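You operate a simulated robot arm through the tools that you are given. There is no shell and no other tool. Be economical: measure what you need, move in short steps, check, and stop when the job is done.

You run a simulated robot arm. Do the job below in one go: nothing can be reset, and whatever is moved stays where it is left.

JOB
Put one of the paper balls from the ends bench top on top of the grey pulley. Take the red block and leave it on the white paper pad. Take the mini white bobbin on the right rack middle shelf and put it away on the pack bench top. The order is free.

It is judged by the outcome, as a careful person would: the job done as asked, and still so three seconds after it is handed in. It fails if anything else is knocked over, pushed out of place, dropped, spilled or broken.

ROBOT AND FRAMES
A 7-joint arm with a two-finger parallel gripper on a trunk, on a base that drives. Base frame: it is fixed to the floor where the robot stands at the start and does not move with it; the origin is under the middle of the robot, x ahead of it, y to its left, z up; the surface under the hand at the start is at about z = 760. Readings come in mm, degrees, newtons and seconds.
With the tool pointing down near the work surface it reaches from about 200 to 740 mm from the robot's upright axis, wherever it stands. Its first joint turns from -166.0 to 166.0 degrees. Places, roughly: mini white bobbin [500, 4500, 500]; pack bench top [5500, 1300, 800]; red block [500, 4750, 750]; white paper pad [750, 6750, 500]. Payload 1.57 kg.
The TCP is the grasp point between the finger pads, 30 mm short of the fingertips. In the tool frame z runs along the fingers and y along their closing line. The gripper opens to 110 mm. The fingers are 24 mm wide and 12 mm thick; the gripper's body (48 by 112 mm) begins 78 mm behind the TCP.
Orientation is told as [roll, pitch, yaw] about the base's x, y, z axes, in that order, counted from this pose: with the fingers straight down and closing along the base's y, the tool's x points along the base's -x, its y along +y and its z along -z.

CONTROLS
- The arm moves only by the tool apply_moves. Its argument "steps" is a list of rows, each an object (a shift or turn left out is 0, a gripper value left out holds the last) with "offset": the shift along the tool's x, y, z in units of 400 mm (1.0 is 400 mm), a list of three; "angular": the turn, a rotation vector about the tool's x, y, z in units of 60 degrees (1.0 is 60 degrees), a list of three. In form: [{"offset": [x, y, z], "angular": [ax, ay, az]}, ...]. A call has 1 to 12 rows; each row is the pose to reach, as a shift and turn from the pose commanded when the call began, along the tool's axes at that moment. "fingers" is the gripper command, from -1 (shut) to 1 (fully open), values between in proportion, set as the call begins (left out, the last holds). A call with a number of a shift or a turn outside -1 to 1 is refused whole. A row lasts 0.2 s, in which the tool goes at most 50 mm and 8.6 degrees; a call with a longer step from one row to the next is refused whole, and so is a gripper value outside its range. A pose out of reach is approached as far as the arm can. The call stops where the force on the tool passes 40 N (or 10 N more than at its start, if that is more) or the arm is blocked; 0.2 s more then pass. Each finger travels about 45 mm/s and halts on what it meets, pressing with about 38 N; the grip force reading is that of the motor and also rises with nothing between the fingers. The clock runs only during rows and for 0.2 s after the last one: add rows that repeat a pose to give the fingers time. The reply holds the time, the measured pose of the TCP, the force on the tool along the base axes, the opening and the grip force, in the units named above and with some noise, with the torque about the TCP (base axes, N m) and any sound that the robot's microphone picked up, and new pictures: "show" is both (left out), scene, wrist or none.
- Cameras (640 x 400 px; columns grow to the right, rows downward): "scene" is now at [19.1, 133.1, 1439.3]; the picture's right is [-0.26, -0.97, 0.00], its down [-0.67, 0.18, -0.72] and it looks along [0.69, -0.19, -0.70] (base axes); focal length 254 px, centre (320, 200). "wrist" rides on the gripper at [70, 16, -141] in the tool frame; the picture's right is [-0.23, 0.97, 0.00], its down [-0.86, -0.20, -0.48] and it looks along [-0.47, -0.11, 0.88] (tool axes); focal length 222 px, centre (320, 200). There is no depth. A picture from a camera that has moved, and an enlarged one, comes with that camera's place and axes in the base frame and with its lens.
- slide_trunk(by): slides the trunk up (or, below 0, down) by that many mm; the arm and the scene camera ride with it, the base frame stays. It gives what a move gives, with no picture.
- drive_base(legs): drives the robot by 1 to 6 legs, each [ahead, turn to the left] in mm and degrees, along the robot's own axes; the way and the turn of a leg run together, so that a leg with both is an arc; at most 1500 mm and 180 degrees a leg. The arm and the cameras ride along, it lands a little off, and it stops where it bumps. It gives what a move gives, and a new picture of the scene camera.
- aim_head(pan, tilt): turns the head with the scene camera to pan (to the left, within 155 degrees either way) and tilt (down, from -29 to 69), counted from straight ahead of the robot. It gives what a move gives, and a new picture of the scene camera.
- zoom(camera, box): a new picture of the part [left, top, right, bottom] of that camera's present view, enlarged. It takes no simulated time.
- sign_off(): hands the job in; it is judged then, once.

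Work in short steps. Places have to be worked out from the pictures, the camera data and where the tool is seen: move nearer, look again, correct. Check each grasp and each placing, and mend what went wrong. You have 165 turns and 260 pictures in all, those below and enlarged ones among them. Open the gripper and draw the arm clear of the work before you hand the job in, unless the task says otherwise; then end with one line.

The tools are called after "Request:" by a JSON object that holds its "fn" and its "kwargs". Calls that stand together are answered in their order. apply_moves: Moves the arm, as the interface text tells. Its arguments: {"type":"object","properties":{"steps":{"type":"array","items":{"type":"object","properties":{"offset":{"type":"array","items":{"type":"number"}},"angular":{"type":"array","items":{"type":"number"}}}}},"fingers":{"type":"number"},"show":{"type":"string","enum":["both","scene","wrist","none"]}},"required":["steps"]} The other tools are called the same way: slide_trunk (by) slides the trunk up or down; drive_base (legs) drives the base; aim_head (pan, tilt) turns the head that bears the scene camera; zoom (camera, box) takes an enlarged picture of a part of a camera's view; sign_off () hands the job in.

At the start:

```text
time: 0.0
ee_pos: [476.5, -176.0, 1002.4]
ee_rot: [0.0, 0.0, -0.1]
force: [0.5, -0.2, 0.8]
moment: [-0.02, 0.01, -0.02]
finger_gap: 110.0
gripper_force: 0.1
trunk travel left (down, up): [-375.0, 215.0]
robot x, y, heading: [2.9, -0.6, -0.3]
head pan, tilt: [-15.1, 44.0]
```

scene: 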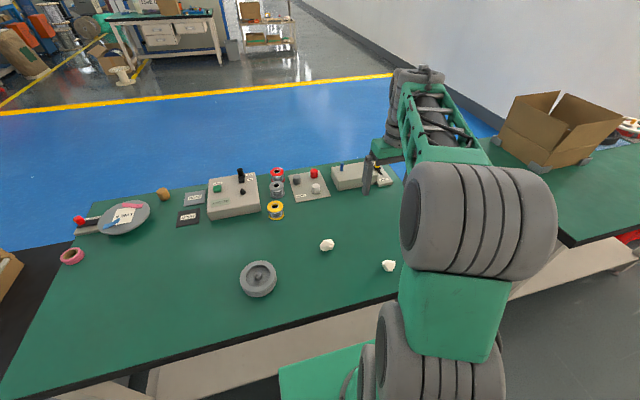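
wrist: 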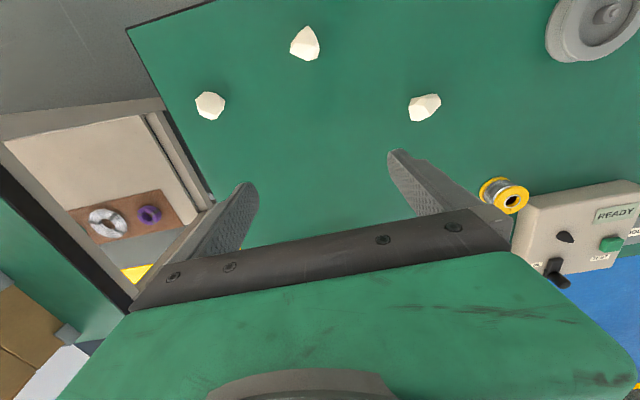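

The balls look to be near (481,-14), (360,-171) and (402,-331), and the pulley near (405,205). I zoom in on the pulley and the balls to see their shapes.

Request:
{"fn": "zoom", "kwargs": {"camera": "scene", "box": [220, 220, 420, 345]}}

Request:
{"fn": "zoom", "kwargs": {"camera": "wrist", "box": [380, 0, 640, 162]}}

```text
3.20 times, centred on (320, 282) of scene
camera zoom: at [19.1, 133.1, 1439.3], right [-0.26, -0.97, 0.0], down [-0.67, 0.18, -0.72], along [0.69, -0.19, -0.7], focal length 814 px, centre (320, -64)
```

zoom: 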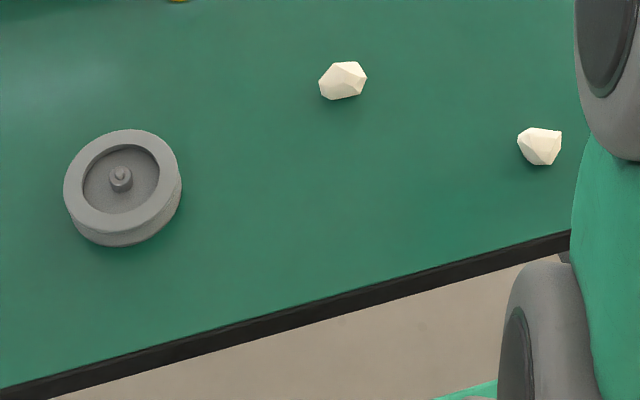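

```text
2.46 times, centred on (510, 81) of wrist
camera zoom: at [406.2, -160.6, 1145.1], right [0.23, 0.97, 0.0], down [0.86, -0.2, 0.48], along [0.47, -0.11, -0.88], focal length 547 px, centre (-148, 493)
```

zoom: 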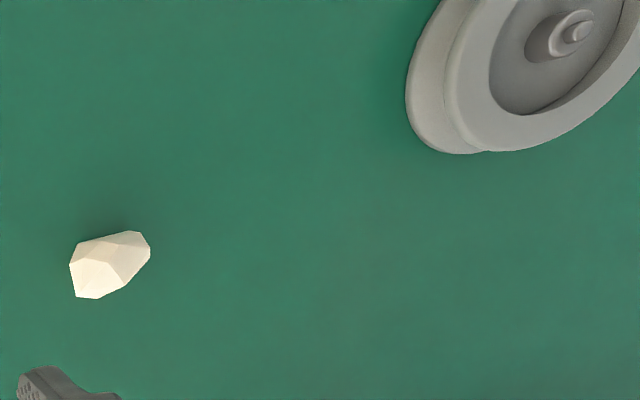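

The pulley is a flat dish with a small hub and a raised rim, so the ball can rest in the ring. I move over the ball near (481,-14) and down to z≈880 for a closer look.

Request:
{"fn": "apply_moves", "kwargs": {"steps": [{"offset": [0, 0.1, 0.07]}, {"offset": [0, 0.2, 0.14]}, {"offset": [0, 0.3, 0.21]}, {"offset": [0, 0.4, 0.28]}, {"offset": [-0.01, 0.405, 0.305]}, {"offset": [-0.01, 0.405, 0.305]}]}}

```text
time: 1.4
ee_pos: [481.1, -14.6, 878.6]
ee_rot: [0.0, 0.0, 0.0]
force: [-0.6, 0.2, -0.1]
moment: [0.02, 0.01, -0.02]
finger_gap: 110.2
gripper_force: 0.1
trunk travel left (down, up): [-375.0, 215.0]
robot x, y, heading: [-0.4, 0.8, -0.1]
head pan, tilt: [-15.1, 44.0]
camera scene: at [19.2, 133.1, 1439.3], right [-0.26, -0.97, 0.0], down [-0.67, 0.18, -0.72], along [0.69, -0.19, -0.7], focal length 254 px, centre (320, 200)
camera wrist: at [410.8, 1.3, 1021.4], right [0.23, 0.97, 0.0], down [0.86, -0.2, 0.48], along [0.47, -0.11, -0.88], focal length 222 px, centre (320, 200)
```

scene: 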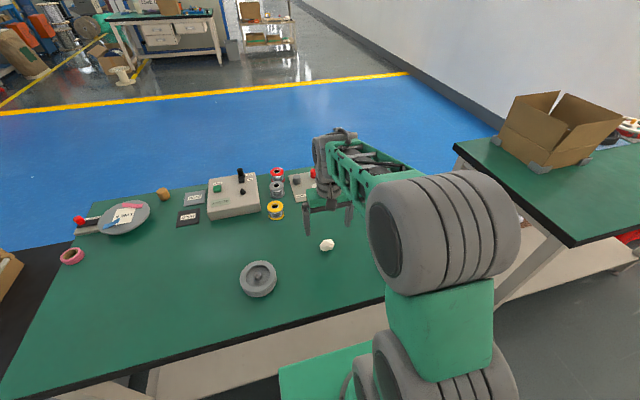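
wrist: 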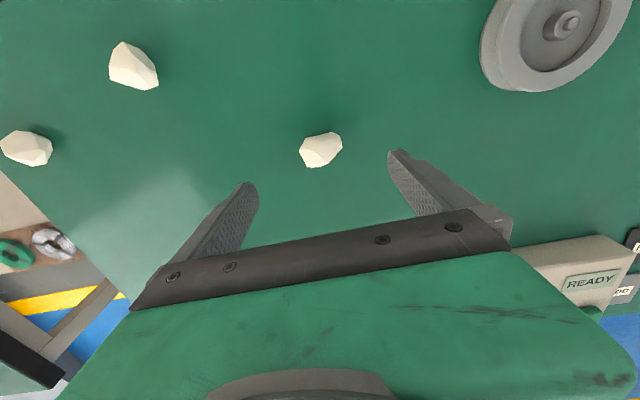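

The wrist view puts this ball at about (478.5,-14.6) and the pulley hub near (415,205). I lower to z≈797 and close on the ball.

Request:
{"fn": "apply_moves", "kwargs": {"steps": [{"offset": [0.006, 0, 0.1]}, {"offset": [0.006, 0, 0.16]}, {"offset": [0.006, 0, 0.204]}, {"offset": [0.006, 0, 0.204]}], "show": "none"}}

Request:
{"fn": "apply_moves", "kwargs": {"steps": [{"offset": [0, 0, 0]}, {"offset": [0, 0, 0]}, {"offset": [0, 0, 0]}, {"offset": [0, 0, 0]}, {"offset": [0, 0, 0]}, {"offset": [0, 0, 0]}], "fingers": -1, "show": "wrist"}}

```text
time: 2.4
ee_pos: [478.6, -15.3, 798.1]
ee_rot: [0.1, 0.1, 0.1]
force: [-0.5, 0.3, 0.0]
moment: [0.03, -0.04, 0.01]
finger_gap: 110.3
gripper_force: 0.0
trunk travel left (down, up): [-375.0, 215.0]
robot x, y, heading: [-1.0, 0.3, 0.1]
head pan, tilt: [-15.1, 44.0]
```

```text
time: 3.8
ee_pos: [478.8, -16.1, 798.2]
ee_rot: [0.0, 0.0, 0.1]
force: [0.2, 0.0, 0.0]
moment: [-0.01, 0.0, -0.03]
finger_gap: 41.0
gripper_force: 31.7
trunk travel left (down, up): [-375.0, 215.0]
robot x, y, heading: [-0.4, -1.0, -0.0]
head pan, tilt: [-15.1, 44.0]
camera wrist: at [408.4, 1.4, 941.3], right [0.23, 0.97, 0.0], down [0.86, -0.2, 0.48], along [0.47, -0.11, -0.88], focal length 222 px, centre (320, 200)
```

wrist: 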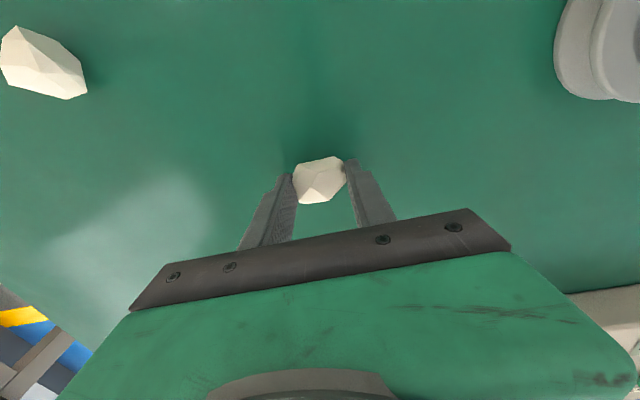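

The ball is held at 41 mm. I lift it and carry it to above the pulley, at about (437,205).

Request:
{"fn": "apply_moves", "kwargs": {"steps": [{"offset": [0, 0, -0.11]}, {"offset": [0, 0, -0.22]}, {"offset": [0.02, 0.11, -0.22]}, {"offset": [0.04, 0.22, -0.22]}, {"offset": [0.06, 0.33, -0.22]}, {"offset": [0.08, 0.44, -0.22]}, {"offset": [0.105, 0.55, -0.22]}, {"offset": [0.105, 0.5525, -0.22]}, {"offset": [0.105, 0.5525, -0.22]}]}}

Request:
{"fn": "zoom", "kwargs": {"camera": "scene", "box": [180, 190, 340, 290]}}

```text
time: 5.8
ee_pos: [435.8, 207.1, 885.3]
ee_rot: [0.2, 0.0, 0.0]
force: [0.6, 0.4, -0.1]
moment: [-0.01, -0.03, -0.01]
finger_gap: 37.6
gripper_force: 37.9
trunk travel left (down, up): [-375.0, 215.0]
robot x, y, heading: [-4.6, 0.1, 0.0]
head pan, tilt: [-15.1, 44.0]
camera scene: at [19.0, 133.2, 1439.3], right [-0.26, -0.97, 0.0], down [-0.67, 0.18, -0.72], along [0.69, -0.19, -0.7], focal length 254 px, centre (320, 200)
camera wrist: at [366.2, 223.3, 1028.4], right [0.23, 0.97, 0.0], down [0.86, -0.2, 0.48], along [0.47, -0.11, -0.88], focal length 222 px, centre (320, 200)
```

scene: 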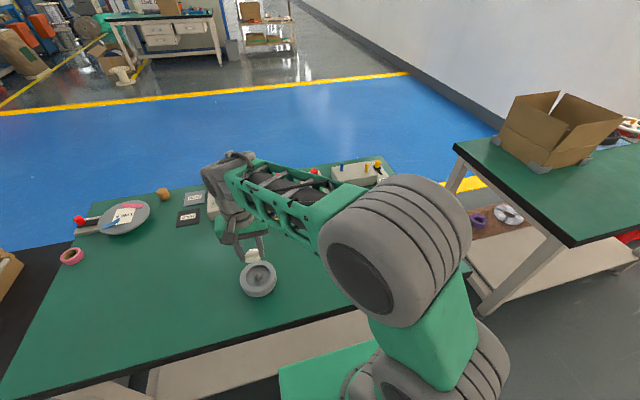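
wrist: 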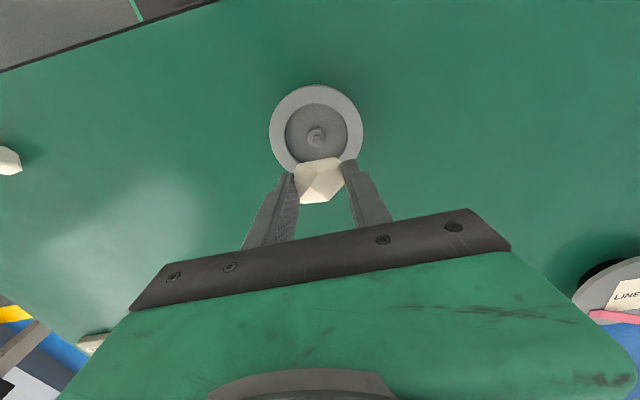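

```text
4.00 times, centred on (260, 240) of scene
camera zoom: at [19.0, 133.2, 1439.3], right [-0.26, -0.97, 0.0], down [-0.67, 0.18, -0.72], along [0.69, -0.19, -0.7], focal length 1018 px, centre (560, 40)
```

zoom: 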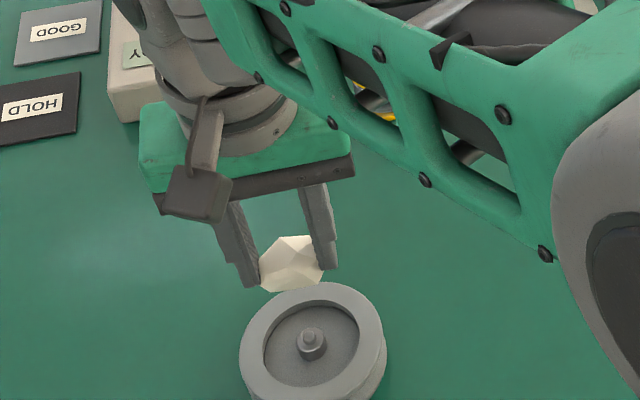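

The hub is at about (417,211). I line the ball up with the ring 21 mm beyond the hub and lower it to about z 840.

Request:
{"fn": "apply_moves", "kwargs": {"steps": [{"offset": [-0.005, 0.01, 0.06]}, {"offset": [-0.005, 0.01, 0.11]}, {"offset": [-0.005, 0.01, 0.11]}], "show": "wrist"}}

Request:
{"fn": "zoom", "kwargs": {"camera": "scene", "box": [200, 220, 320, 295]}}

```text
time: 6.6
ee_pos: [439.2, 209.9, 842.8]
ee_rot: [0.0, 0.0, 0.0]
force: [-0.5, 0.5, -0.1]
moment: [0.0, 0.02, 0.0]
finger_gap: 37.4
gripper_force: 37.8
trunk travel left (down, up): [-375.0, 215.0]
robot x, y, heading: [-2.0, 3.9, -0.1]
head pan, tilt: [-15.1, 44.0]
camera wrist: at [368.1, 226.3, 984.5], right [0.23, 0.97, 0.0], down [0.86, -0.2, 0.48], along [0.47, -0.11, -0.88], focal length 222 px, centre (320, 200)
```

wrist: 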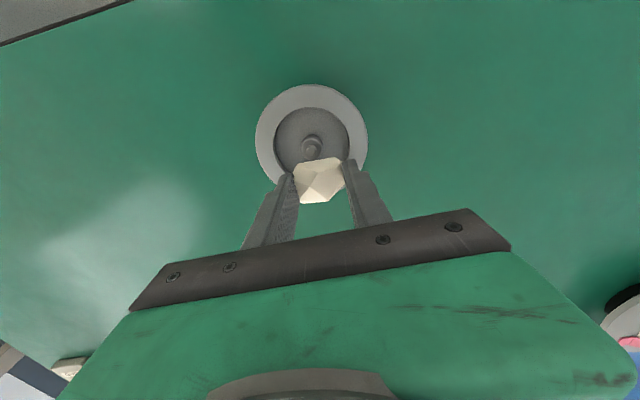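

```text
5.33 times, centred on (260, 258) of scene
camera zoom: at [19.2, 133.3, 1439.2], right [-0.26, -0.97, 0.0], down [-0.67, 0.18, -0.72], along [0.69, -0.19, -0.7], focal length 1357 px, centre (640, -107)
```

zoom: 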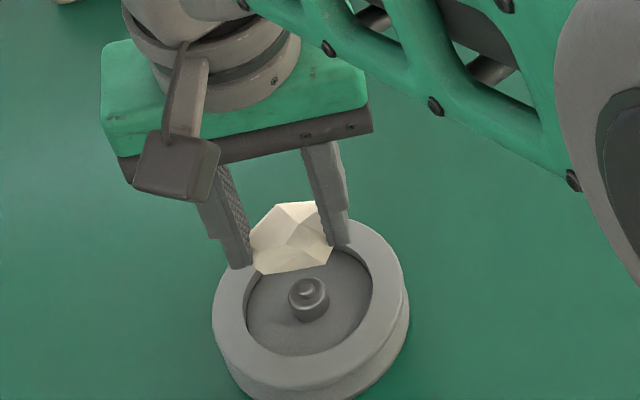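

The alignment is good, with the hub at about (415,208) and the ball about 24 mm beyond it. I lower in small increments and watch the force.

Request:
{"fn": "apply_moves", "kwargs": {"steps": [{"offset": [0.005, 0, 0.015]}, {"offset": [0.005, 0, 0.025]}, {"offset": [0.005, 0, 0.033]}, {"offset": [0.005, 0, 0.033]}], "show": "none"}}

Request:
{"fn": "zoom", "kwargs": {"camera": "scene", "box": [200, 220, 320, 295]}}

```text
time: 7.6
ee_pos: [434.6, 209.9, 829.7]
ee_rot: [0.0, 0.0, 0.0]
force: [-0.1, 0.3, -0.3]
moment: [0.02, 0.04, 0.01]
finger_gap: 37.4
gripper_force: 37.9
trunk travel left (down, up): [-375.0, 215.0]
robot x, y, heading: [-2.6, 4.1, -0.0]
head pan, tilt: [-15.1, 44.0]
```

```text
5.33 times, centred on (260, 258) of scene
camera zoom: at [19.1, 133.3, 1439.2], right [-0.26, -0.97, 0.0], down [-0.67, 0.18, -0.72], along [0.69, -0.19, -0.7], focal length 1357 px, centre (640, -107)
```

zoom: 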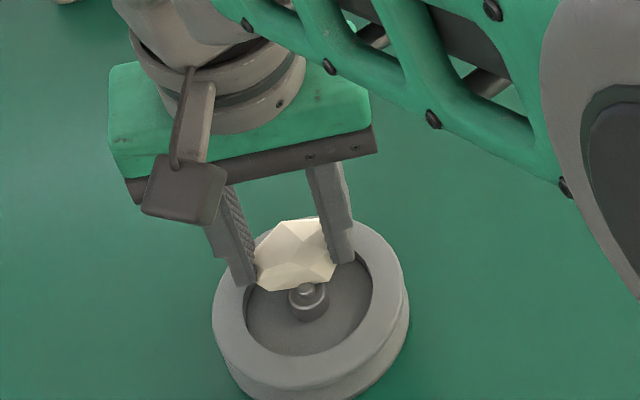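

There is no contact yet, so I go down a few millimetres more.

Request:
{"fn": "apply_moves", "kwargs": {"steps": [{"offset": [-0.006, 0, 0.006]}, {"offset": [-0.006, 0, 0.012]}, {"offset": [-0.006, 0, 0.018]}, {"offset": [-0.006, 0, 0.018]}], "show": "wrist"}}

Request:
{"fn": "zoom", "kwargs": {"camera": "scene", "box": [200, 220, 320, 295]}}

```text
time: 8.6
ee_pos: [438.0, 212.0, 825.6]
ee_rot: [0.1, -0.5, 0.1]
force: [0.4, 3.3, 32.2]
moment: [0.24, 0.01, -0.01]
finger_gap: 38.2
gripper_force: 37.8
trunk travel left (down, up): [-375.0, 215.0]
robot x, y, heading: [1.6, 2.0, 0.1]
head pan, tilt: [-15.1, 44.0]
camera wrist: at [367.6, 226.7, 967.3], right [0.23, 0.97, 0.01], down [0.85, -0.2, 0.48], along [0.47, -0.11, -0.87], focal length 222 px, centre (320, 200)
```

wrist: 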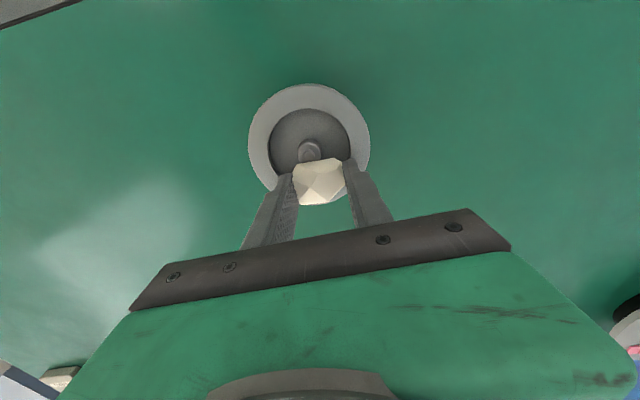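

```text
5.33 times, centred on (260, 258) of scene
camera zoom: at [16.9, 132.5, 1439.6], right [-0.26, -0.97, 0.0], down [-0.67, 0.18, -0.72], along [0.7, -0.19, -0.69], focal length 1357 px, centre (640, -107)
```

zoom: 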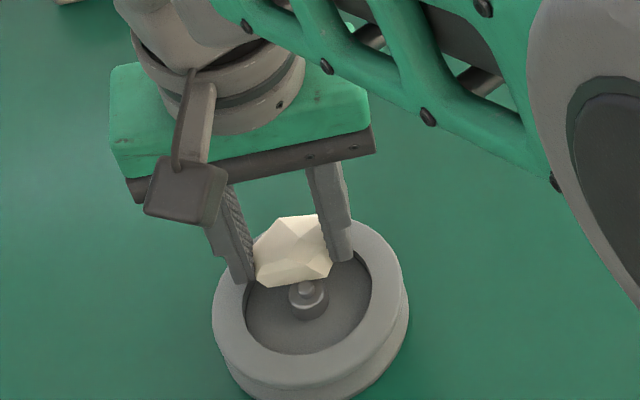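

Contact shows as 32 N upward at z≈825.6. I ease up about 2 mm, so the fingertips can't scrape the rim, and open partway.

Request:
{"fn": "apply_moves", "kwargs": {"steps": [{"offset": [0, 0, -0.012]}, {"offset": [0, 0, -0.012]}], "show": "none"}}

Request:
{"fn": "apply_moves", "kwargs": {"steps": [{"offset": [0, 0, 0]}, {"offset": [0, 0, 0]}, {"offset": [0, 0, 0]}], "fingers": 0.1, "show": "wrist"}}

Request:
{"fn": "zoom", "kwargs": {"camera": "scene", "box": [200, 220, 320, 295]}}

```text
time: 9.2
ee_pos: [436.4, 209.4, 825.5]
ee_rot: [-0.2, 0.2, -0.1]
force: [3.0, 2.3, 7.7]
moment: [0.15, -0.11, -0.02]
finger_gap: 37.3
gripper_force: 37.6
trunk travel left (down, up): [-375.0, 215.0]
robot x, y, heading: [-0.8, -1.1, -0.1]
head pan, tilt: [-15.1, 44.0]
```

```text
time: 10.0
ee_pos: [438.1, 209.9, 826.3]
ee_rot: [-0.1, 0.1, 0.1]
force: [0.1, 0.1, 0.1]
moment: [-0.02, 0.02, 0.0]
finger_gap: 60.8
gripper_force: 0.1
trunk travel left (down, up): [-375.0, 215.0]
robot x, y, heading: [-1.8, 0.7, 0.1]
head pan, tilt: [-15.1, 44.0]
camera wrist: at [367.8, 226.6, 969.5], right [0.23, 0.97, 0.0], down [0.86, -0.2, 0.48], along [0.47, -0.11, -0.88], focal length 222 px, centre (320, 200)
```

wrist: 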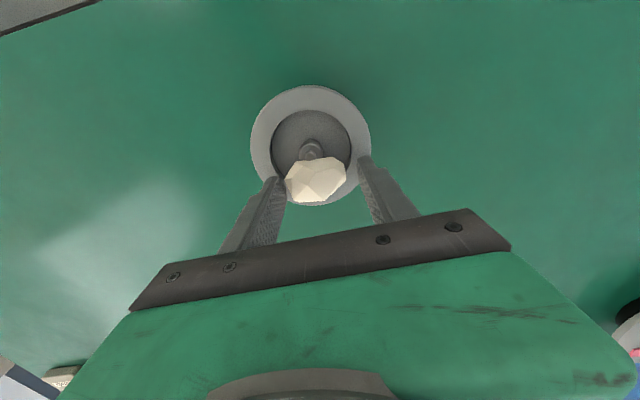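

```text
5.33 times, centred on (260, 258) of scene
camera zoom: at [19.0, 133.3, 1439.2], right [-0.26, -0.97, 0.0], down [-0.67, 0.18, -0.72], along [0.69, -0.19, -0.7], focal length 1357 px, centre (640, -107)
```

zoom: 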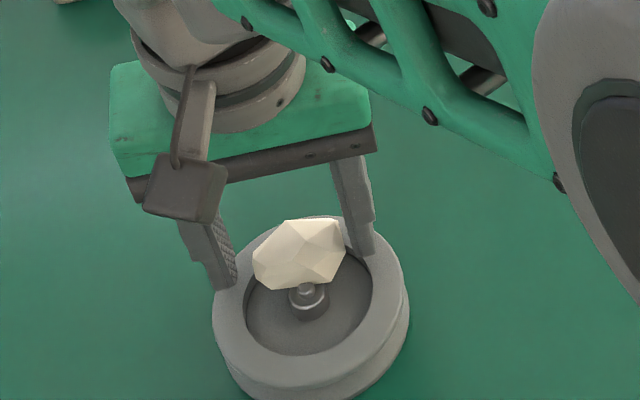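

The ball rests on the pulley. I lift straight up and check that it stays.

Request:
{"fn": "apply_moves", "kwargs": {"steps": [{"offset": [0, 0, -0.05]}, {"offset": [0, 0, -0.15]}, {"offset": [0, 0, -0.27]}, {"offset": [0, 0, -0.39]}, {"offset": [0, 0, -0.5]}, {"offset": [0, 0, -0.5]}], "show": "none"}}

Request:
{"fn": "zoom", "kwargs": {"camera": "scene", "box": [200, 220, 320, 295]}}

Request:
{"fn": "zoom", "kwargs": {"camera": "wrist", "box": [160, 0, 480, 200]}}

```text
time: 11.4
ee_pos: [438.0, 211.7, 1027.3]
ee_rot: [0.0, 0.0, 0.0]
force: [0.1, 1.0, -0.2]
moment: [0.0, 0.04, 0.01]
finger_gap: 60.6
gripper_force: 0.0
trunk travel left (down, up): [-375.0, 215.0]
robot x, y, heading: [3.1, -1.0, 0.3]
head pan, tilt: [-15.1, 44.0]
```

```text
5.33 times, centred on (260, 258) of scene
camera zoom: at [18.9, 133.2, 1439.3], right [-0.26, -0.97, 0.0], down [-0.67, 0.18, -0.72], along [0.69, -0.19, -0.7], focal length 1357 px, centre (640, -107)
```

zoom: 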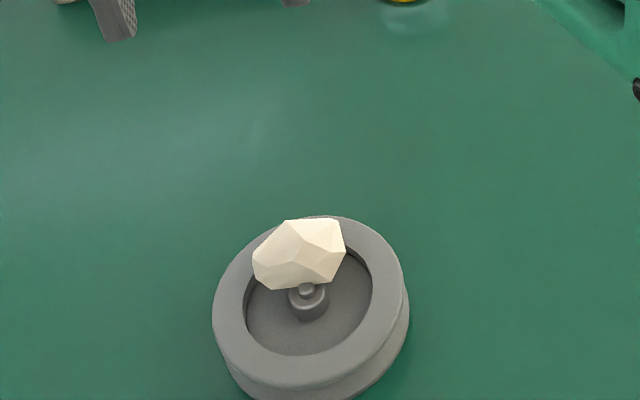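

```text
2.00 times, centred on (320, 100) of wrist
camera zoom: at [368.4, 227.8, 1169.6], right [0.23, 0.97, 0.0], down [0.86, -0.2, 0.48], along [0.47, -0.11, -0.88], focal length 444 px, centre (320, 400)
```

zoom: 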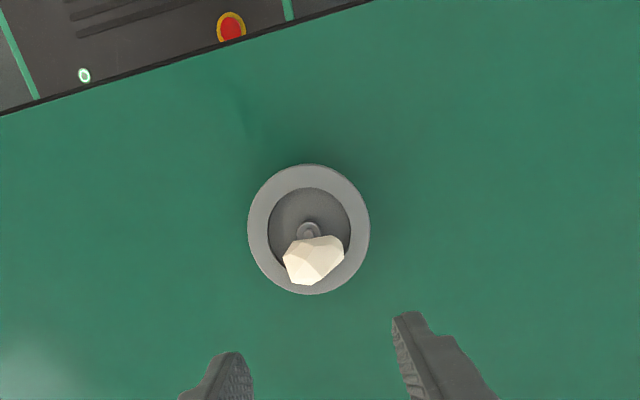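

The ball is stable on the pulley. I draw the arm in and look left with the head.

Request:
{"fn": "apply_moves", "kwargs": {"steps": [{"offset": [0.05, -0.1, -0.03]}, {"offset": [0.1, -0.2, -0.06]}, {"offset": [0.17, -0.3, -0.1]}, {"offset": [0.24, -0.4, -0.12]}, {"offset": [0.3, -0.5, -0.12]}, {"offset": [0.3, -0.53, -0.12]}], "show": "none", "fingers": 1}}

Request:
{"fn": "aim_head", "kwargs": {"pan": 80, "tilt": 15}}

Request:
{"fn": "aim_head", "kwargs": {"pan": 20, "tilt": 10}}

```text
refused: row 3 steps farther than a row can; nothing moved
```

```text
time: 13.1
ee_pos: [438.3, 211.6, 1027.0]
ee_rot: [0.0, -0.1, 0.0]
force: [-0.2, -0.5, -0.4]
moment: [-0.03, -0.01, -0.02]
finger_gap: 60.4
gripper_force: 0.0
trunk travel left (down, up): [-375.0, 215.0]
robot x, y, heading: [-1.2, 0.7, 0.1]
head pan, tilt: [80.0, 15.0]
camera scene: at [-43.9, 246.6, 1484.7], right [0.98, -0.17, 0.0], down [-0.05, -0.26, -0.97], along [0.17, 0.95, -0.26], focal length 254 px, centre (320, 200)
```

scene: 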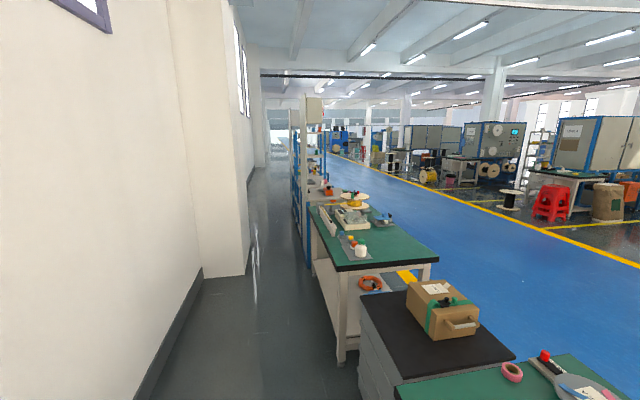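

```text
time: 14.4
ee_pos: [439.2, 211.0, 1027.5]
ee_rot: [0.0, 0.0, 0.0]
force: [-0.9, -0.2, 1.2]
moment: [0.01, 0.05, 0.0]
finger_gap: 60.6
gripper_force: 0.2
trunk travel left (down, up): [-375.0, 215.0]
robot x, y, heading: [-0.6, 0.9, -0.2]
head pan, tilt: [20.0, 10.0]
camera scene: at [27.1, 186.5, 1492.8], right [0.34, -0.94, 0.0], down [-0.16, -0.06, -0.98], along [0.93, 0.34, -0.17], focal length 254 px, centre (320, 200)
```

scene: 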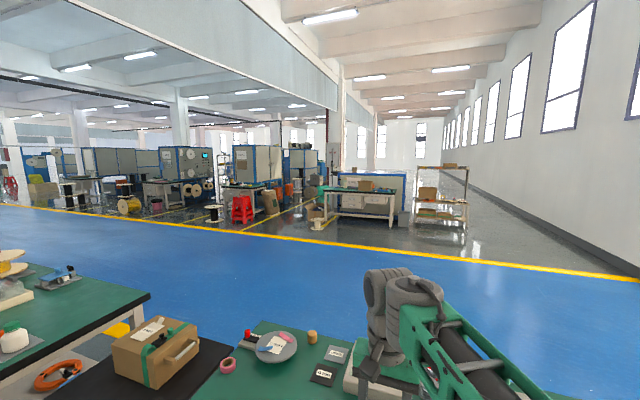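

I redo the retraction with shorter rows.

Request:
{"fn": "apply_moves", "kwargs": {"steps": [{"offset": [0.05, -0.09, -0.02]}, {"offset": [0.1, -0.18, -0.04]}, {"offset": [0.16, -0.27, -0.06]}, {"offset": [0.22, -0.36, -0.08]}, {"offset": [0.28, -0.45, -0.1]}, {"offset": [0.32, -0.53, -0.1]}, {"offset": [0.32, -0.53, -0.1]}], "show": "none", "fingers": 1}}

Request:
{"fn": "aim_head", "kwargs": {"pan": 60, "tilt": 55}}

Request:
{"fn": "aim_head", "kwargs": {"pan": 130, "tilt": 45}}

```text
time: 16.0
ee_pos: [309.6, -1.5, 1067.7]
ee_rot: [0.0, 0.0, 0.0]
force: [-0.6, 0.3, 0.3]
moment: [-0.01, 0.01, -0.01]
finger_gap: 110.0
gripper_force: 0.1
trunk travel left (down, up): [-375.0, 215.0]
robot x, y, heading: [1.7, 2.6, 0.1]
head pan, tilt: [20.0, 10.0]
```

```text
time: 17.1
ee_pos: [308.9, -1.5, 1067.6]
ee_rot: [0.0, 0.1, 0.1]
force: [0.5, -0.3, -0.4]
moment: [-0.05, -0.04, 0.01]
finger_gap: 110.2
gripper_force: 0.1
trunk travel left (down, up): [-375.0, 215.0]
robot x, y, heading: [-1.5, 0.6, -0.1]
head pan, tilt: [60.0, 55.0]
camera scene: at [-24.1, 217.0, 1424.5], right [0.87, -0.5, 0.0], down [-0.41, -0.71, -0.57], along [0.29, 0.5, -0.82], focal length 254 px, centre (320, 200)
```

scene: 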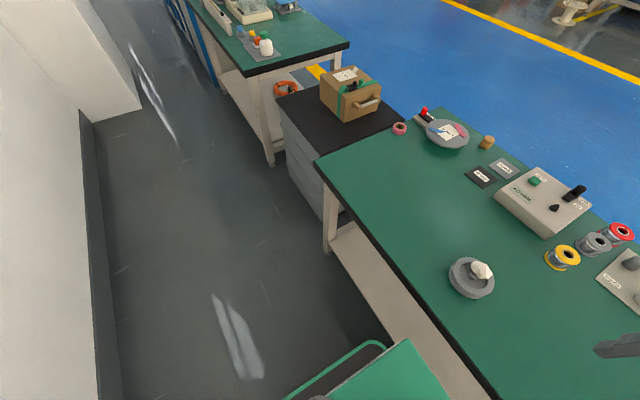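

```text
time: 18.5
ee_pos: [308.8, -0.7, 1067.5]
ee_rot: [0.0, 0.1, 0.0]
force: [-0.2, 0.1, 0.1]
moment: [-0.01, 0.0, -0.02]
finger_gap: 110.2
gripper_force: 0.0
trunk travel left (down, up): [-375.0, 215.0]
robot x, y, heading: [-0.1, -3.5, -0.0]
head pan, tilt: [130.0, 45.0]
camera scene: at [-112.5, 216.9, 1437.9], right [0.77, 0.64, 0.0], down [0.45, -0.54, -0.71], along [-0.45, 0.54, -0.71], focal length 254 px, centre (320, 200)
```

scene: 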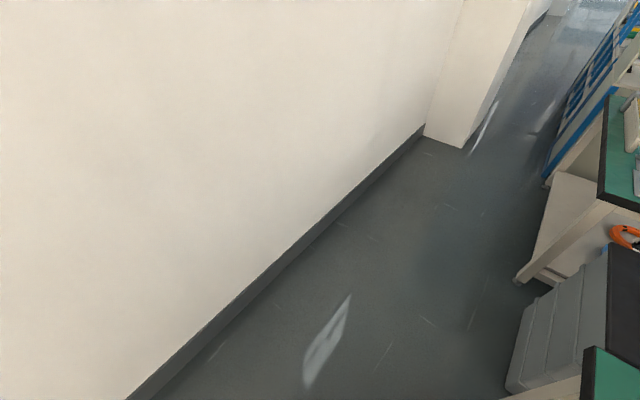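

The corridor runs along +y between the wall pillar (x≈-400 at y≈2790) and the benches and racks (x≈255). I back off 120 mm and turn left 90°.

Request:
{"fn": "drive_base", "kwargs": {"legs": [[-120, 0], [0, 90]]}}

Request:
{"fn": "aim_head", "kwargs": {"pan": -10, "tilt": 25}}

```text
time: 23.6
ee_pos: [-123.4, 309.7, 1066.4]
ee_rot: [0.0, 0.0, 90.8]
force: [-0.5, 0.0, -0.8]
moment: [0.01, -0.01, 0.0]
finger_gap: 110.0
gripper_force: 0.0
trunk travel left (down, up): [-375.0, 215.0]
robot x, y, heading: [-120.8, 0.9, 90.9]
head pan, tilt: [130.0, 45.0]
camera scene: at [-335.5, -115.3, 1437.9], right [-0.65, 0.76, 0.0], down [0.54, 0.46, -0.71], along [-0.54, -0.46, -0.71], focal length 254 px, centre (320, 200)
```

scene: 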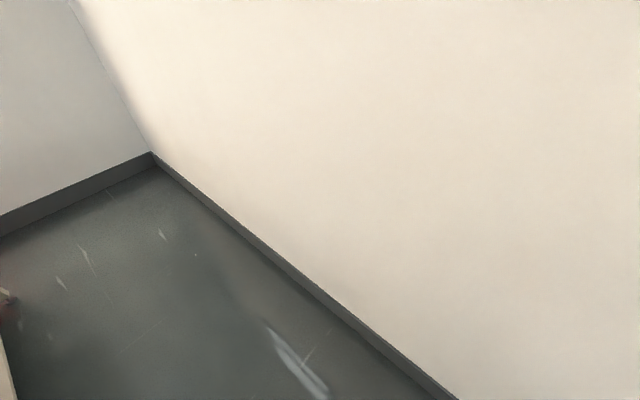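

```text
time: 25.9
ee_pos: [-123.4, 308.6, 1066.8]
ee_rot: [0.0, 0.1, 90.8]
force: [-0.3, 0.5, -0.3]
moment: [0.03, 0.0, 0.0]
finger_gap: 110.1
gripper_force: 0.1
trunk travel left (down, up): [-375.0, 215.0]
robot x, y, heading: [-117.9, -1.6, 91.1]
head pan, tilt: [-10.0, 25.0]
camera scene: at [-259.1, 28.8, 1468.5], right [0.99, -0.16, 0.0], down [-0.07, -0.42, -0.91], along [0.14, 0.89, -0.42], focal length 254 px, centre (320, 200)
```

scene: 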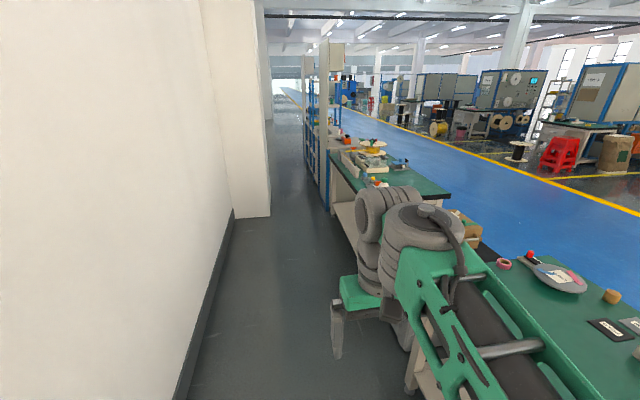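

The way is clear. I drive along the corridor, correcting the heading slightly to the right.

Request:
{"fn": "drive_base", "kwargs": {"legs": [[0, -1.5], [1500, 0]]}}

```text
time: 33.7
ee_pos: [-98.7, 1813.2, 1068.2]
ee_rot: [0.0, 0.0, 89.5]
force: [-0.2, 0.7, -0.2]
moment: [0.03, 0.01, 0.0]
finger_gap: 109.8
gripper_force: 0.1
trunk travel left (down, up): [-375.0, 215.0]
robot x, y, heading: [-102.1, 1505.2, 89.3]
head pan, tilt: [-10.0, 25.0]
camera scene: at [-241.5, 1536.1, 1468.5], right [0.98, -0.18, 0.0], down [-0.08, -0.42, -0.91], along [0.17, 0.89, -0.42], focal length 254 px, centre (320, 200)
```

scene: 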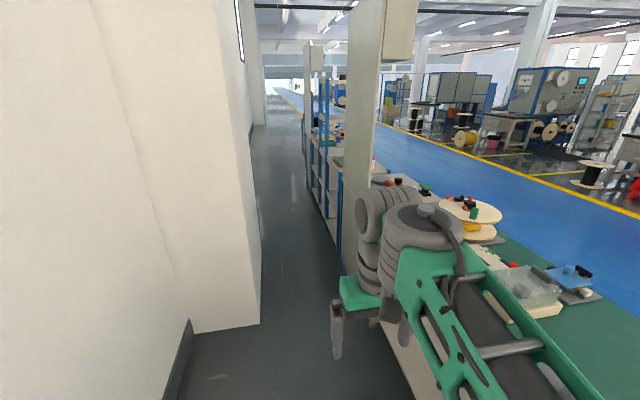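

Still clear of the pillar (x≈-410) and the racks (x≈290). I drive another 1500 mm.

Request:
{"fn": "drive_base", "kwargs": {"legs": [[1500, 0.5]]}}

Request:
{"fn": "aim_head", "kwargs": {"pan": -45, "tilt": 30}}

```text
time: 41.0
ee_pos: [-92.4, 3302.4, 1067.5]
ee_rot: [0.1, 0.0, 90.0]
force: [0.2, 0.1, -0.1]
moment: [0.01, 0.0, -0.01]
finger_gap: 110.0
gripper_force: 0.1
trunk travel left (down, up): [-375.0, 215.0]
robot x, y, heading: [-94.1, 2994.7, 90.1]
head pan, tilt: [-10.0, 25.0]
camera scene: at [-232.9, 3023.5, 1468.5], right [0.98, -0.18, 0.0], down [-0.07, -0.42, -0.91], along [0.16, 0.89, -0.42], focal length 254 px, centre (320, 200)
```

scene: 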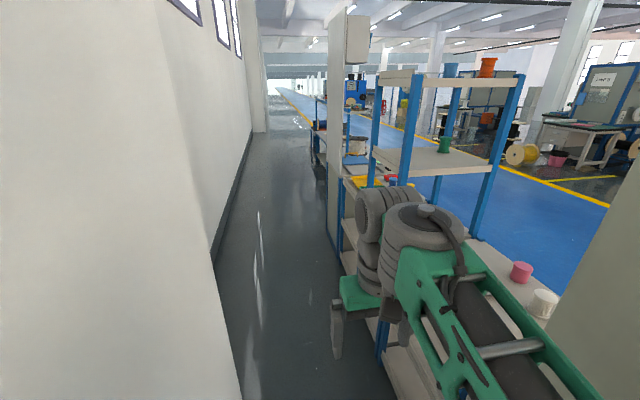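

```text
time: 42.1
ee_pos: [-92.3, 3301.4, 1066.8]
ee_rot: [0.0, 0.0, 89.9]
force: [-0.5, -0.9, -0.1]
moment: [0.01, 0.02, 0.0]
finger_gap: 110.1
gripper_force: 0.1
trunk travel left (down, up): [-375.0, 215.0]
robot x, y, heading: [-96.7, 2995.7, 89.9]
head pan, tilt: [-45.0, 30.0]
camera scene: at [-185.1, 2996.7, 1460.5], right [0.71, -0.71, 0.0], down [-0.35, -0.35, -0.87], along [0.61, 0.61, -0.5], focal length 254 px, centre (320, 200)
```

scene: 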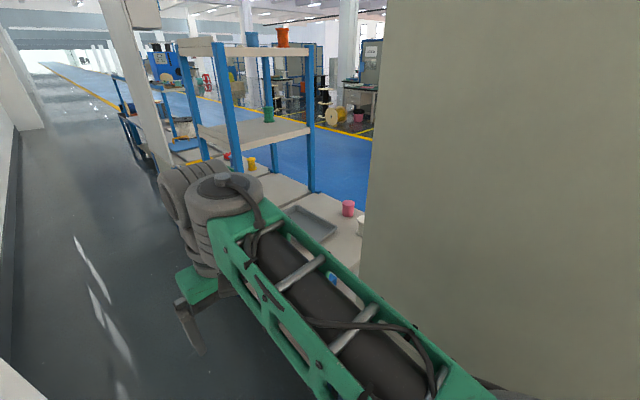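

The racks start here. I drive on to y≈4350 and look right.

Request:
{"fn": "drive_base", "kwargs": {"legs": [[1350, 0]]}}

Request:
{"fn": "aim_head", "kwargs": {"pan": -60, "tilt": 45}}

Request:
{"fn": "aim_head", "kwargs": {"pan": -100, "tilt": 40}}

```text
time: 48.8
ee_pos: [-84.5, 4642.7, 1067.5]
ee_rot: [0.0, 0.0, 89.6]
force: [0.1, 0.2, 0.7]
moment: [0.01, 0.02, -0.01]
finger_gap: 110.2
gripper_force: 0.1
trunk travel left (down, up): [-375.0, 215.0]
robot x, y, heading: [-88.1, 4332.9, 89.8]
head pan, tilt: [-45.0, 30.0]
camera scene: at [-178.8, 4338.0, 1460.5], right [0.7, -0.71, 0.0], down [-0.36, -0.35, -0.87], along [0.62, 0.61, -0.5], focal length 254 px, centre (320, 200)
```

scene: 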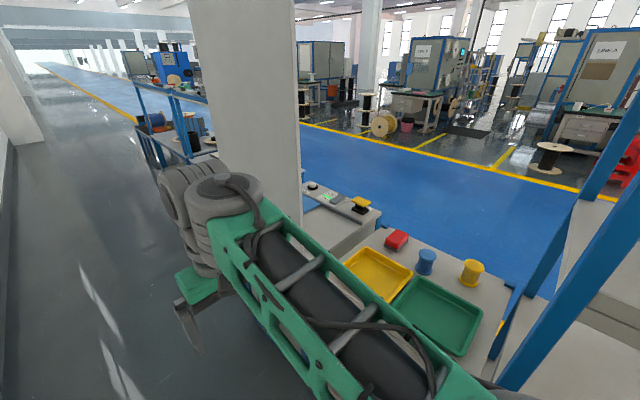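

```text
time: 49.5
ee_pos: [-84.8, 4642.0, 1065.7]
ee_rot: [-0.1, 0.0, 89.6]
force: [-0.5, -0.6, 0.1]
moment: [-0.01, -0.02, 0.01]
finger_gap: 110.1
gripper_force: 0.0
trunk travel left (down, up): [-375.0, 215.0]
robot x, y, heading: [-89.5, 4336.4, 89.6]
head pan, tilt: [-60.0, 45.0]
camera scene: at [-172.5, 4314.8, 1437.9], right [0.49, -0.87, 0.0], down [-0.61, -0.35, -0.71], along [0.62, 0.35, -0.71], focal length 254 px, centre (320, 200)
```

scene: 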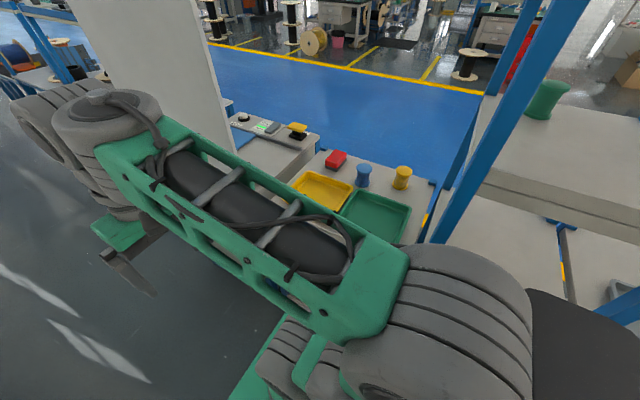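

```text
time: 50.6
ee_pos: [-86.8, 4642.8, 1067.7]
ee_rot: [0.0, 0.0, 89.6]
force: [0.7, -0.1, -0.2]
moment: [0.02, -0.04, -0.01]
finger_gap: 109.6
gripper_force: 0.0
trunk travel left (down, up): [-375.0, 215.0]
robot x, y, heading: [-86.2, 4335.5, 89.8]
head pan, tilt: [-100.0, 40.0]
camera scene: at [-159.6, 4259.3, 1445.1], right [-0.18, -0.98, 0.0], down [-0.63, 0.12, -0.77], along [0.75, -0.14, -0.64], focal length 254 px, centre (320, 200)
```

scene: 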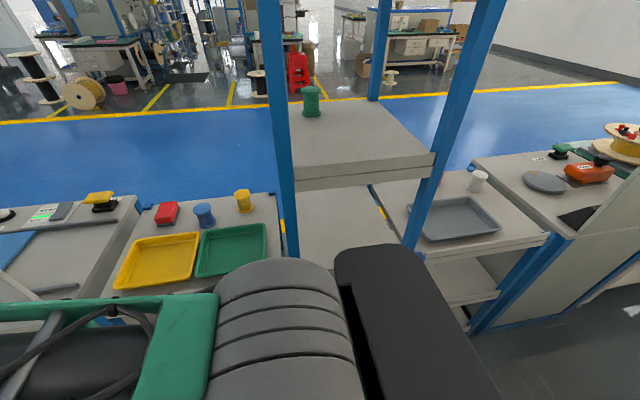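

The red block is on the low rack at roughly (660,4715), and the white bobbin should be on the shelf below. I drive ahead 200 mm and turn to face the rack.

Request:
{"fn": "drive_base", "kwargs": {"legs": [[220, 0], [0, -90]]}}

Request:
{"fn": "slide_trunk", "kwargs": {"by": -250}}

Request:
{"fn": "aim_head", "kwargs": {"pan": -5, "tilt": 45}}

```text
time: 56.1
ee_pos: [221.9, 4553.0, 1066.9]
ee_rot: [0.0, 0.0, -0.2]
force: [0.4, -0.3, -0.6]
moment: [0.0, 0.0, -0.01]
finger_gap: 109.9
gripper_force: 0.0
trunk travel left (down, up): [-375.0, 215.0]
robot x, y, heading: [-85.1, 4574.4, -0.0]
head pan, tilt: [-100.0, 40.0]
camera scene: at [-161.1, 4643.5, 1445.1], right [-0.98, 0.18, 0.0], down [0.11, 0.63, -0.77], along [-0.14, -0.75, -0.64], focal length 254 px, centre (320, 200)
```

scene: 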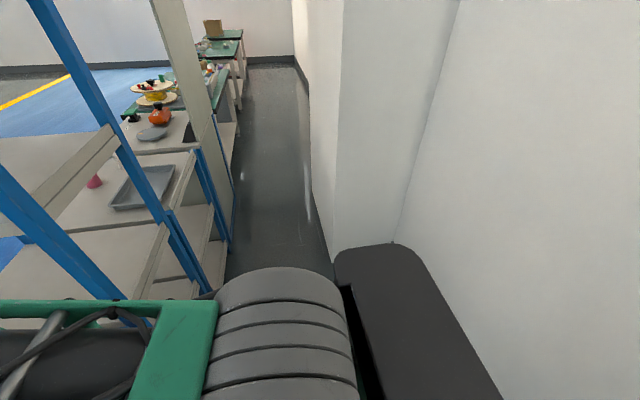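

```text
time: 58.7
ee_pos: [223.2, 4552.4, 818.6]
ee_rot: [-0.1, 0.1, -0.2]
force: [1.0, 0.3, -0.9]
moment: [-0.05, -0.01, 0.01]
finger_gap: 110.0
gripper_force: 0.0
trunk travel left (down, up): [-125.0, 465.0]
robot x, y, heading: [-86.7, 4572.6, -0.2]
head pan, tilt: [-100.0, 40.0]
```

```text
time: 60.4
ee_pos: [222.5, 4552.4, 817.4]
ee_rot: [0.0, 0.1, -0.2]
force: [-1.0, 0.4, -0.9]
moment: [0.0, -0.03, 0.04]
finger_gap: 110.0
gripper_force: 0.1
trunk travel left (down, up): [-125.0, 465.0]
robot x, y, heading: [-85.3, 4571.3, -0.1]
head pan, tilt: [-5.0, 45.0]
camera scene: at [-65.0, 4719.7, 1187.9], right [-0.09, -1.0, 0.0], down [-0.7, 0.06, -0.71], along [0.7, -0.06, -0.71], focal length 254 px, centre (320, 200)
```

scene: 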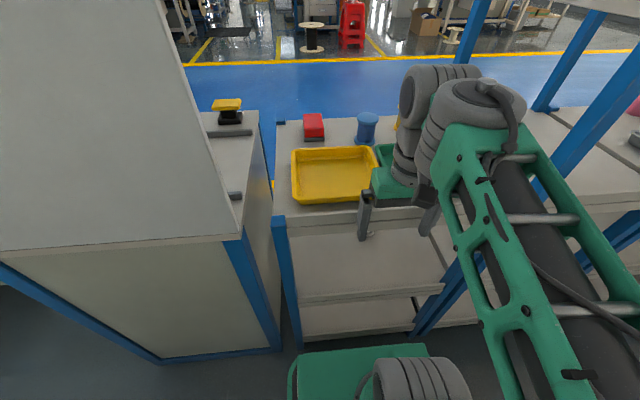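

The red block is at about (688,4676), and the rack front is at x≈327. I lower the trunk fully to see under the top shelf.

Request:
{"fn": "slide_trunk", "kwargs": {"by": -120}}

Request:
{"fn": "aim_head", "kwargs": {"pan": -10, "tilt": 35}}

Request:
{"fn": "zoom", "kwargs": {"camera": "wrist", "box": [0, 0, 640, 400]}}

```text
time: 61.4
ee_pos: [224.2, 4552.5, 747.9]
ee_rot: [-0.1, -0.6, -0.2]
force: [-7.8, -0.1, 15.3]
moment: [0.27, -1.08, 0.13]
finger_gap: 109.8
gripper_force: 0.0
trunk travel left (down, up): [-50.0, 540.0]
robot x, y, heading: [-85.7, 4571.2, -0.5]
head pan, tilt: [-5.0, 45.0]
stopped: the force on the tool passed its limit at 99 N (the readings are from after the stop); the commanded pose is now the measured one
```

```text
time: 62.1
ee_pos: [223.9, 4553.1, 748.4]
ee_rot: [-0.2, -0.4, -0.2]
force: [-3.3, -0.5, 12.2]
moment: [0.16, -0.65, 0.08]
finger_gap: 109.9
gripper_force: 0.0
trunk travel left (down, up): [-50.0, 540.0]
robot x, y, heading: [-87.7, 4570.2, -0.1]
head pan, tilt: [-10.0, 35.0]
camera scene: at [-58.5, 4711.5, 1127.9], right [-0.18, -0.98, 0.0], down [-0.57, 0.1, -0.82], along [0.81, -0.15, -0.57], focal length 254 px, centre (320, 200)
```

scene: 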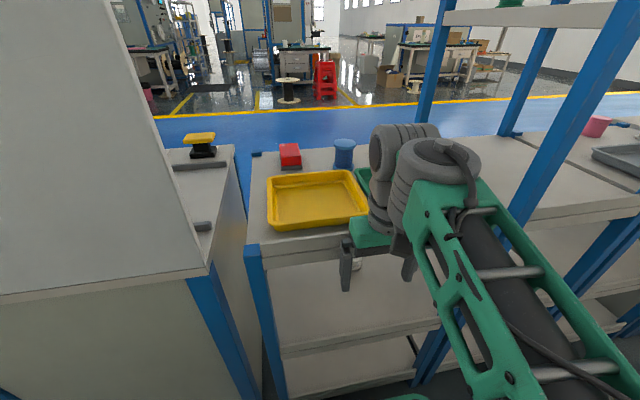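

```text
1.00 times, centred on (320, 200) of wrist (not enlarged: the box is as wide or as high as the picture)
camera zoom: at [152.8, 4569.2, 889.3], right [0.23, 0.97, 0.0], down [0.85, -0.2, 0.49], along [0.47, -0.11, -0.87], focal length 222 px, centre (320, 200)
```

zoom: 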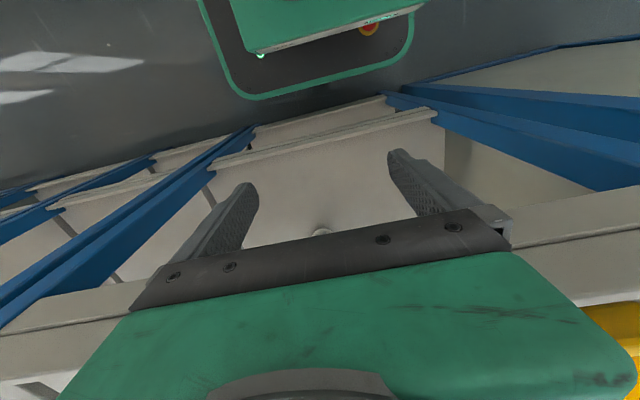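

The stop means the rack top is higher than I assumed: the gripper body touched its front edge at about x 248, z 826. That puts the red block nearer, at about (550,4675). I raise the trunk off the edge.

Request:
{"fn": "slide_trunk", "kwargs": {"by": 120}}

Request:
{"fn": "aim_head", "kwargs": {"pan": -15, "tilt": 45}}

```text
time: 63.6
ee_pos: [222.5, 4552.1, 867.5]
ee_rot: [-0.1, -0.5, -0.3]
force: [0.5, -0.1, 0.0]
moment: [-0.02, -0.01, -0.03]
finger_gap: 110.0
gripper_force: 0.0
trunk travel left (down, up): [-170.0, 420.0]
robot x, y, heading: [-83.9, 4574.1, 0.1]
head pan, tilt: [-10.0, 35.0]
```

```text
time: 64.3
ee_pos: [223.8, 4553.1, 867.4]
ee_rot: [-0.2, -0.5, -0.3]
force: [0.8, -0.1, 0.3]
moment: [0.02, 0.02, 0.0]
finger_gap: 109.7
gripper_force: 0.1
trunk travel left (down, up): [-170.0, 420.0]
robot x, y, heading: [-84.7, 4573.5, -0.2]
head pan, tilt: [-15.0, 45.0]
camera scene: at [-67.6, 4705.8, 1233.2], right [-0.26, -0.96, 0.0], down [-0.68, 0.19, -0.71], along [0.68, -0.19, -0.71], focal length 254 px, centre (320, 200)
```

scene: 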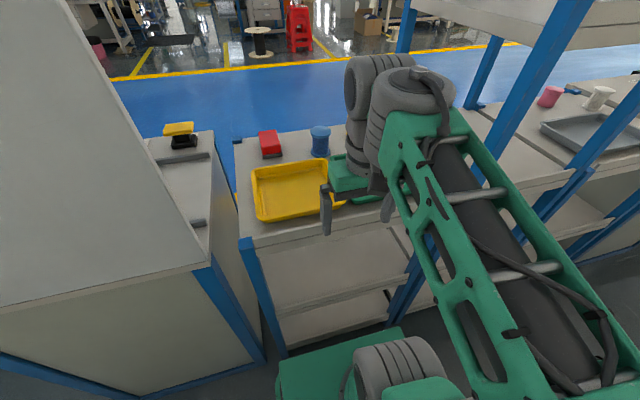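

I move up and over toward the block for a wrist view.

Request:
{"fn": "apply_moves", "kwargs": {"steps": [{"offset": [0, 0, -0.12]}, {"offset": [0, 0.02, -0.23]}, {"offset": [-0.1, 0.07, -0.24]}, {"offset": [-0.2, 0.12, -0.24]}, {"offset": [-0.3, 0.17, -0.24]}, {"offset": [-0.4, 0.22, -0.24]}, {"offset": [-0.5, 0.27, -0.24]}, {"offset": [-0.6, 0.305, -0.24]}, {"offset": [-0.64, 0.305, -0.24]}, {"offset": [-0.64, 0.305, -0.24]}]}}

```text
time: 66.5
ee_pos: [477.3, 4674.3, 963.5]
ee_rot: [-0.1, -0.5, -0.3]
force: [0.0, 0.2, -0.6]
moment: [-0.01, -0.04, 0.02]
finger_gap: 109.8
gripper_force: 0.0
trunk travel left (down, up): [-170.0, 420.0]
robot x, y, heading: [-87.9, 4576.1, -0.0]
head pan, tilt: [-15.0, 45.0]
camera scene: at [-67.5, 4705.9, 1233.1], right [-0.26, -0.96, 0.0], down [-0.68, 0.19, -0.71], along [0.68, -0.19, -0.71], focal length 254 px, centre (320, 200)
camera wrist: at [406.4, 4690.5, 1105.5], right [0.23, 0.97, 0.0], down [0.85, -0.2, 0.49], along [0.47, -0.11, -0.87], focal length 222 px, centre (320, 200)
```

scene: 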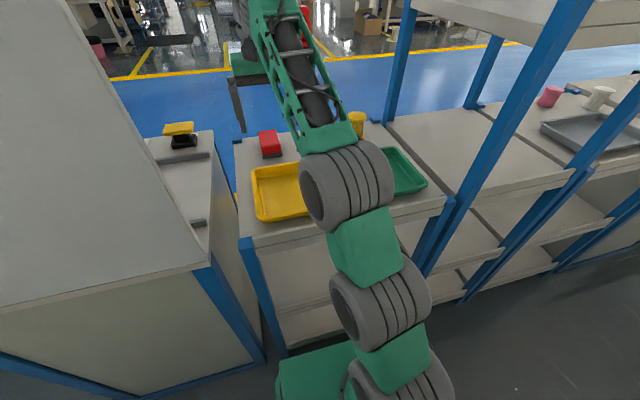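
wrist: 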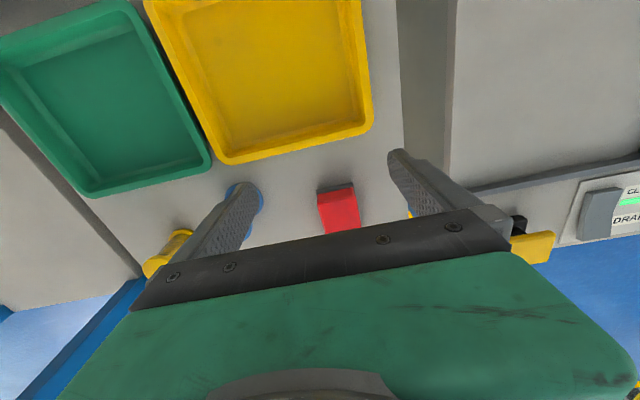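

Triangulating puts the block at about (587,4679) with its top near z 820. I move above it and lower for a closer look.

Request:
{"fn": "apply_moves", "kwargs": {"steps": [{"offset": [-0.1, 0.005, 0]}, {"offset": [-0.2, 0.01, 0.03]}, {"offset": [-0.26, 0.01, 0.1]}, {"offset": [-0.26, 0.01, 0.14]}, {"offset": [-0.26, 0.01, 0.14]}]}}

```text
time: 67.7
ee_pos: [554.4, 4673.1, 883.3]
ee_rot: [-0.1, -0.5, -0.2]
force: [0.7, 0.3, 0.2]
moment: [0.02, 0.01, 0.0]
finger_gap: 110.0
gripper_force: 0.0
out of reach, approached as far as the arm can: row 1, 2, 3, 4, 5
trunk travel left (down, up): [-170.0, 420.0]
robot x, y, heading: [-87.8, 4573.7, -0.2]
head pan, tilt: [-15.0, 45.0]
camera scene: at [-67.3, 4705.9, 1233.1], right [-0.26, -0.96, 0.0], down [-0.68, 0.19, -0.71], along [0.68, -0.19, -0.71], focal length 254 px, centre (320, 200)
camera wrist: at [482.4, 4689.4, 1023.8], right [0.23, 0.97, 0.0], down [0.85, -0.2, 0.49], along [0.47, -0.11, -0.87], focal length 222 px, centre (320, 200)
```

scene: 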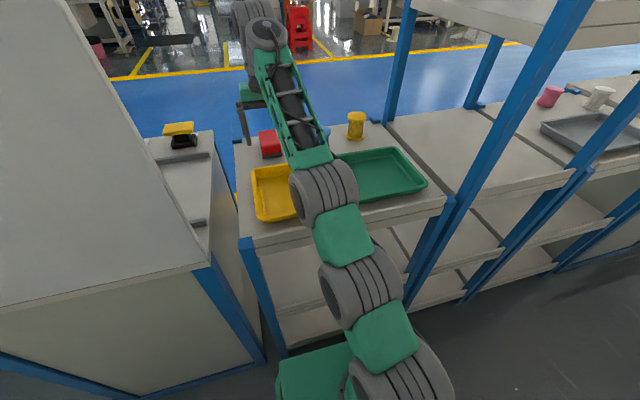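
wrist: 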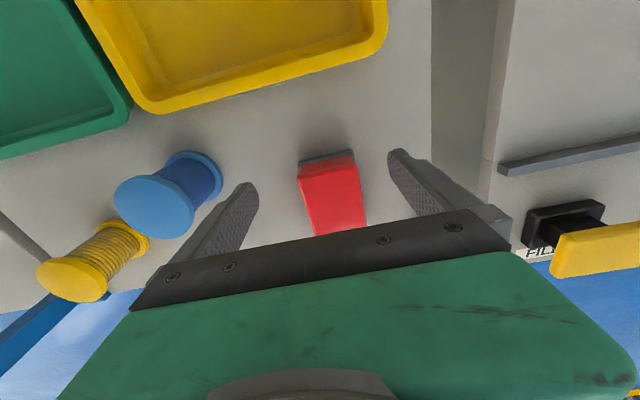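

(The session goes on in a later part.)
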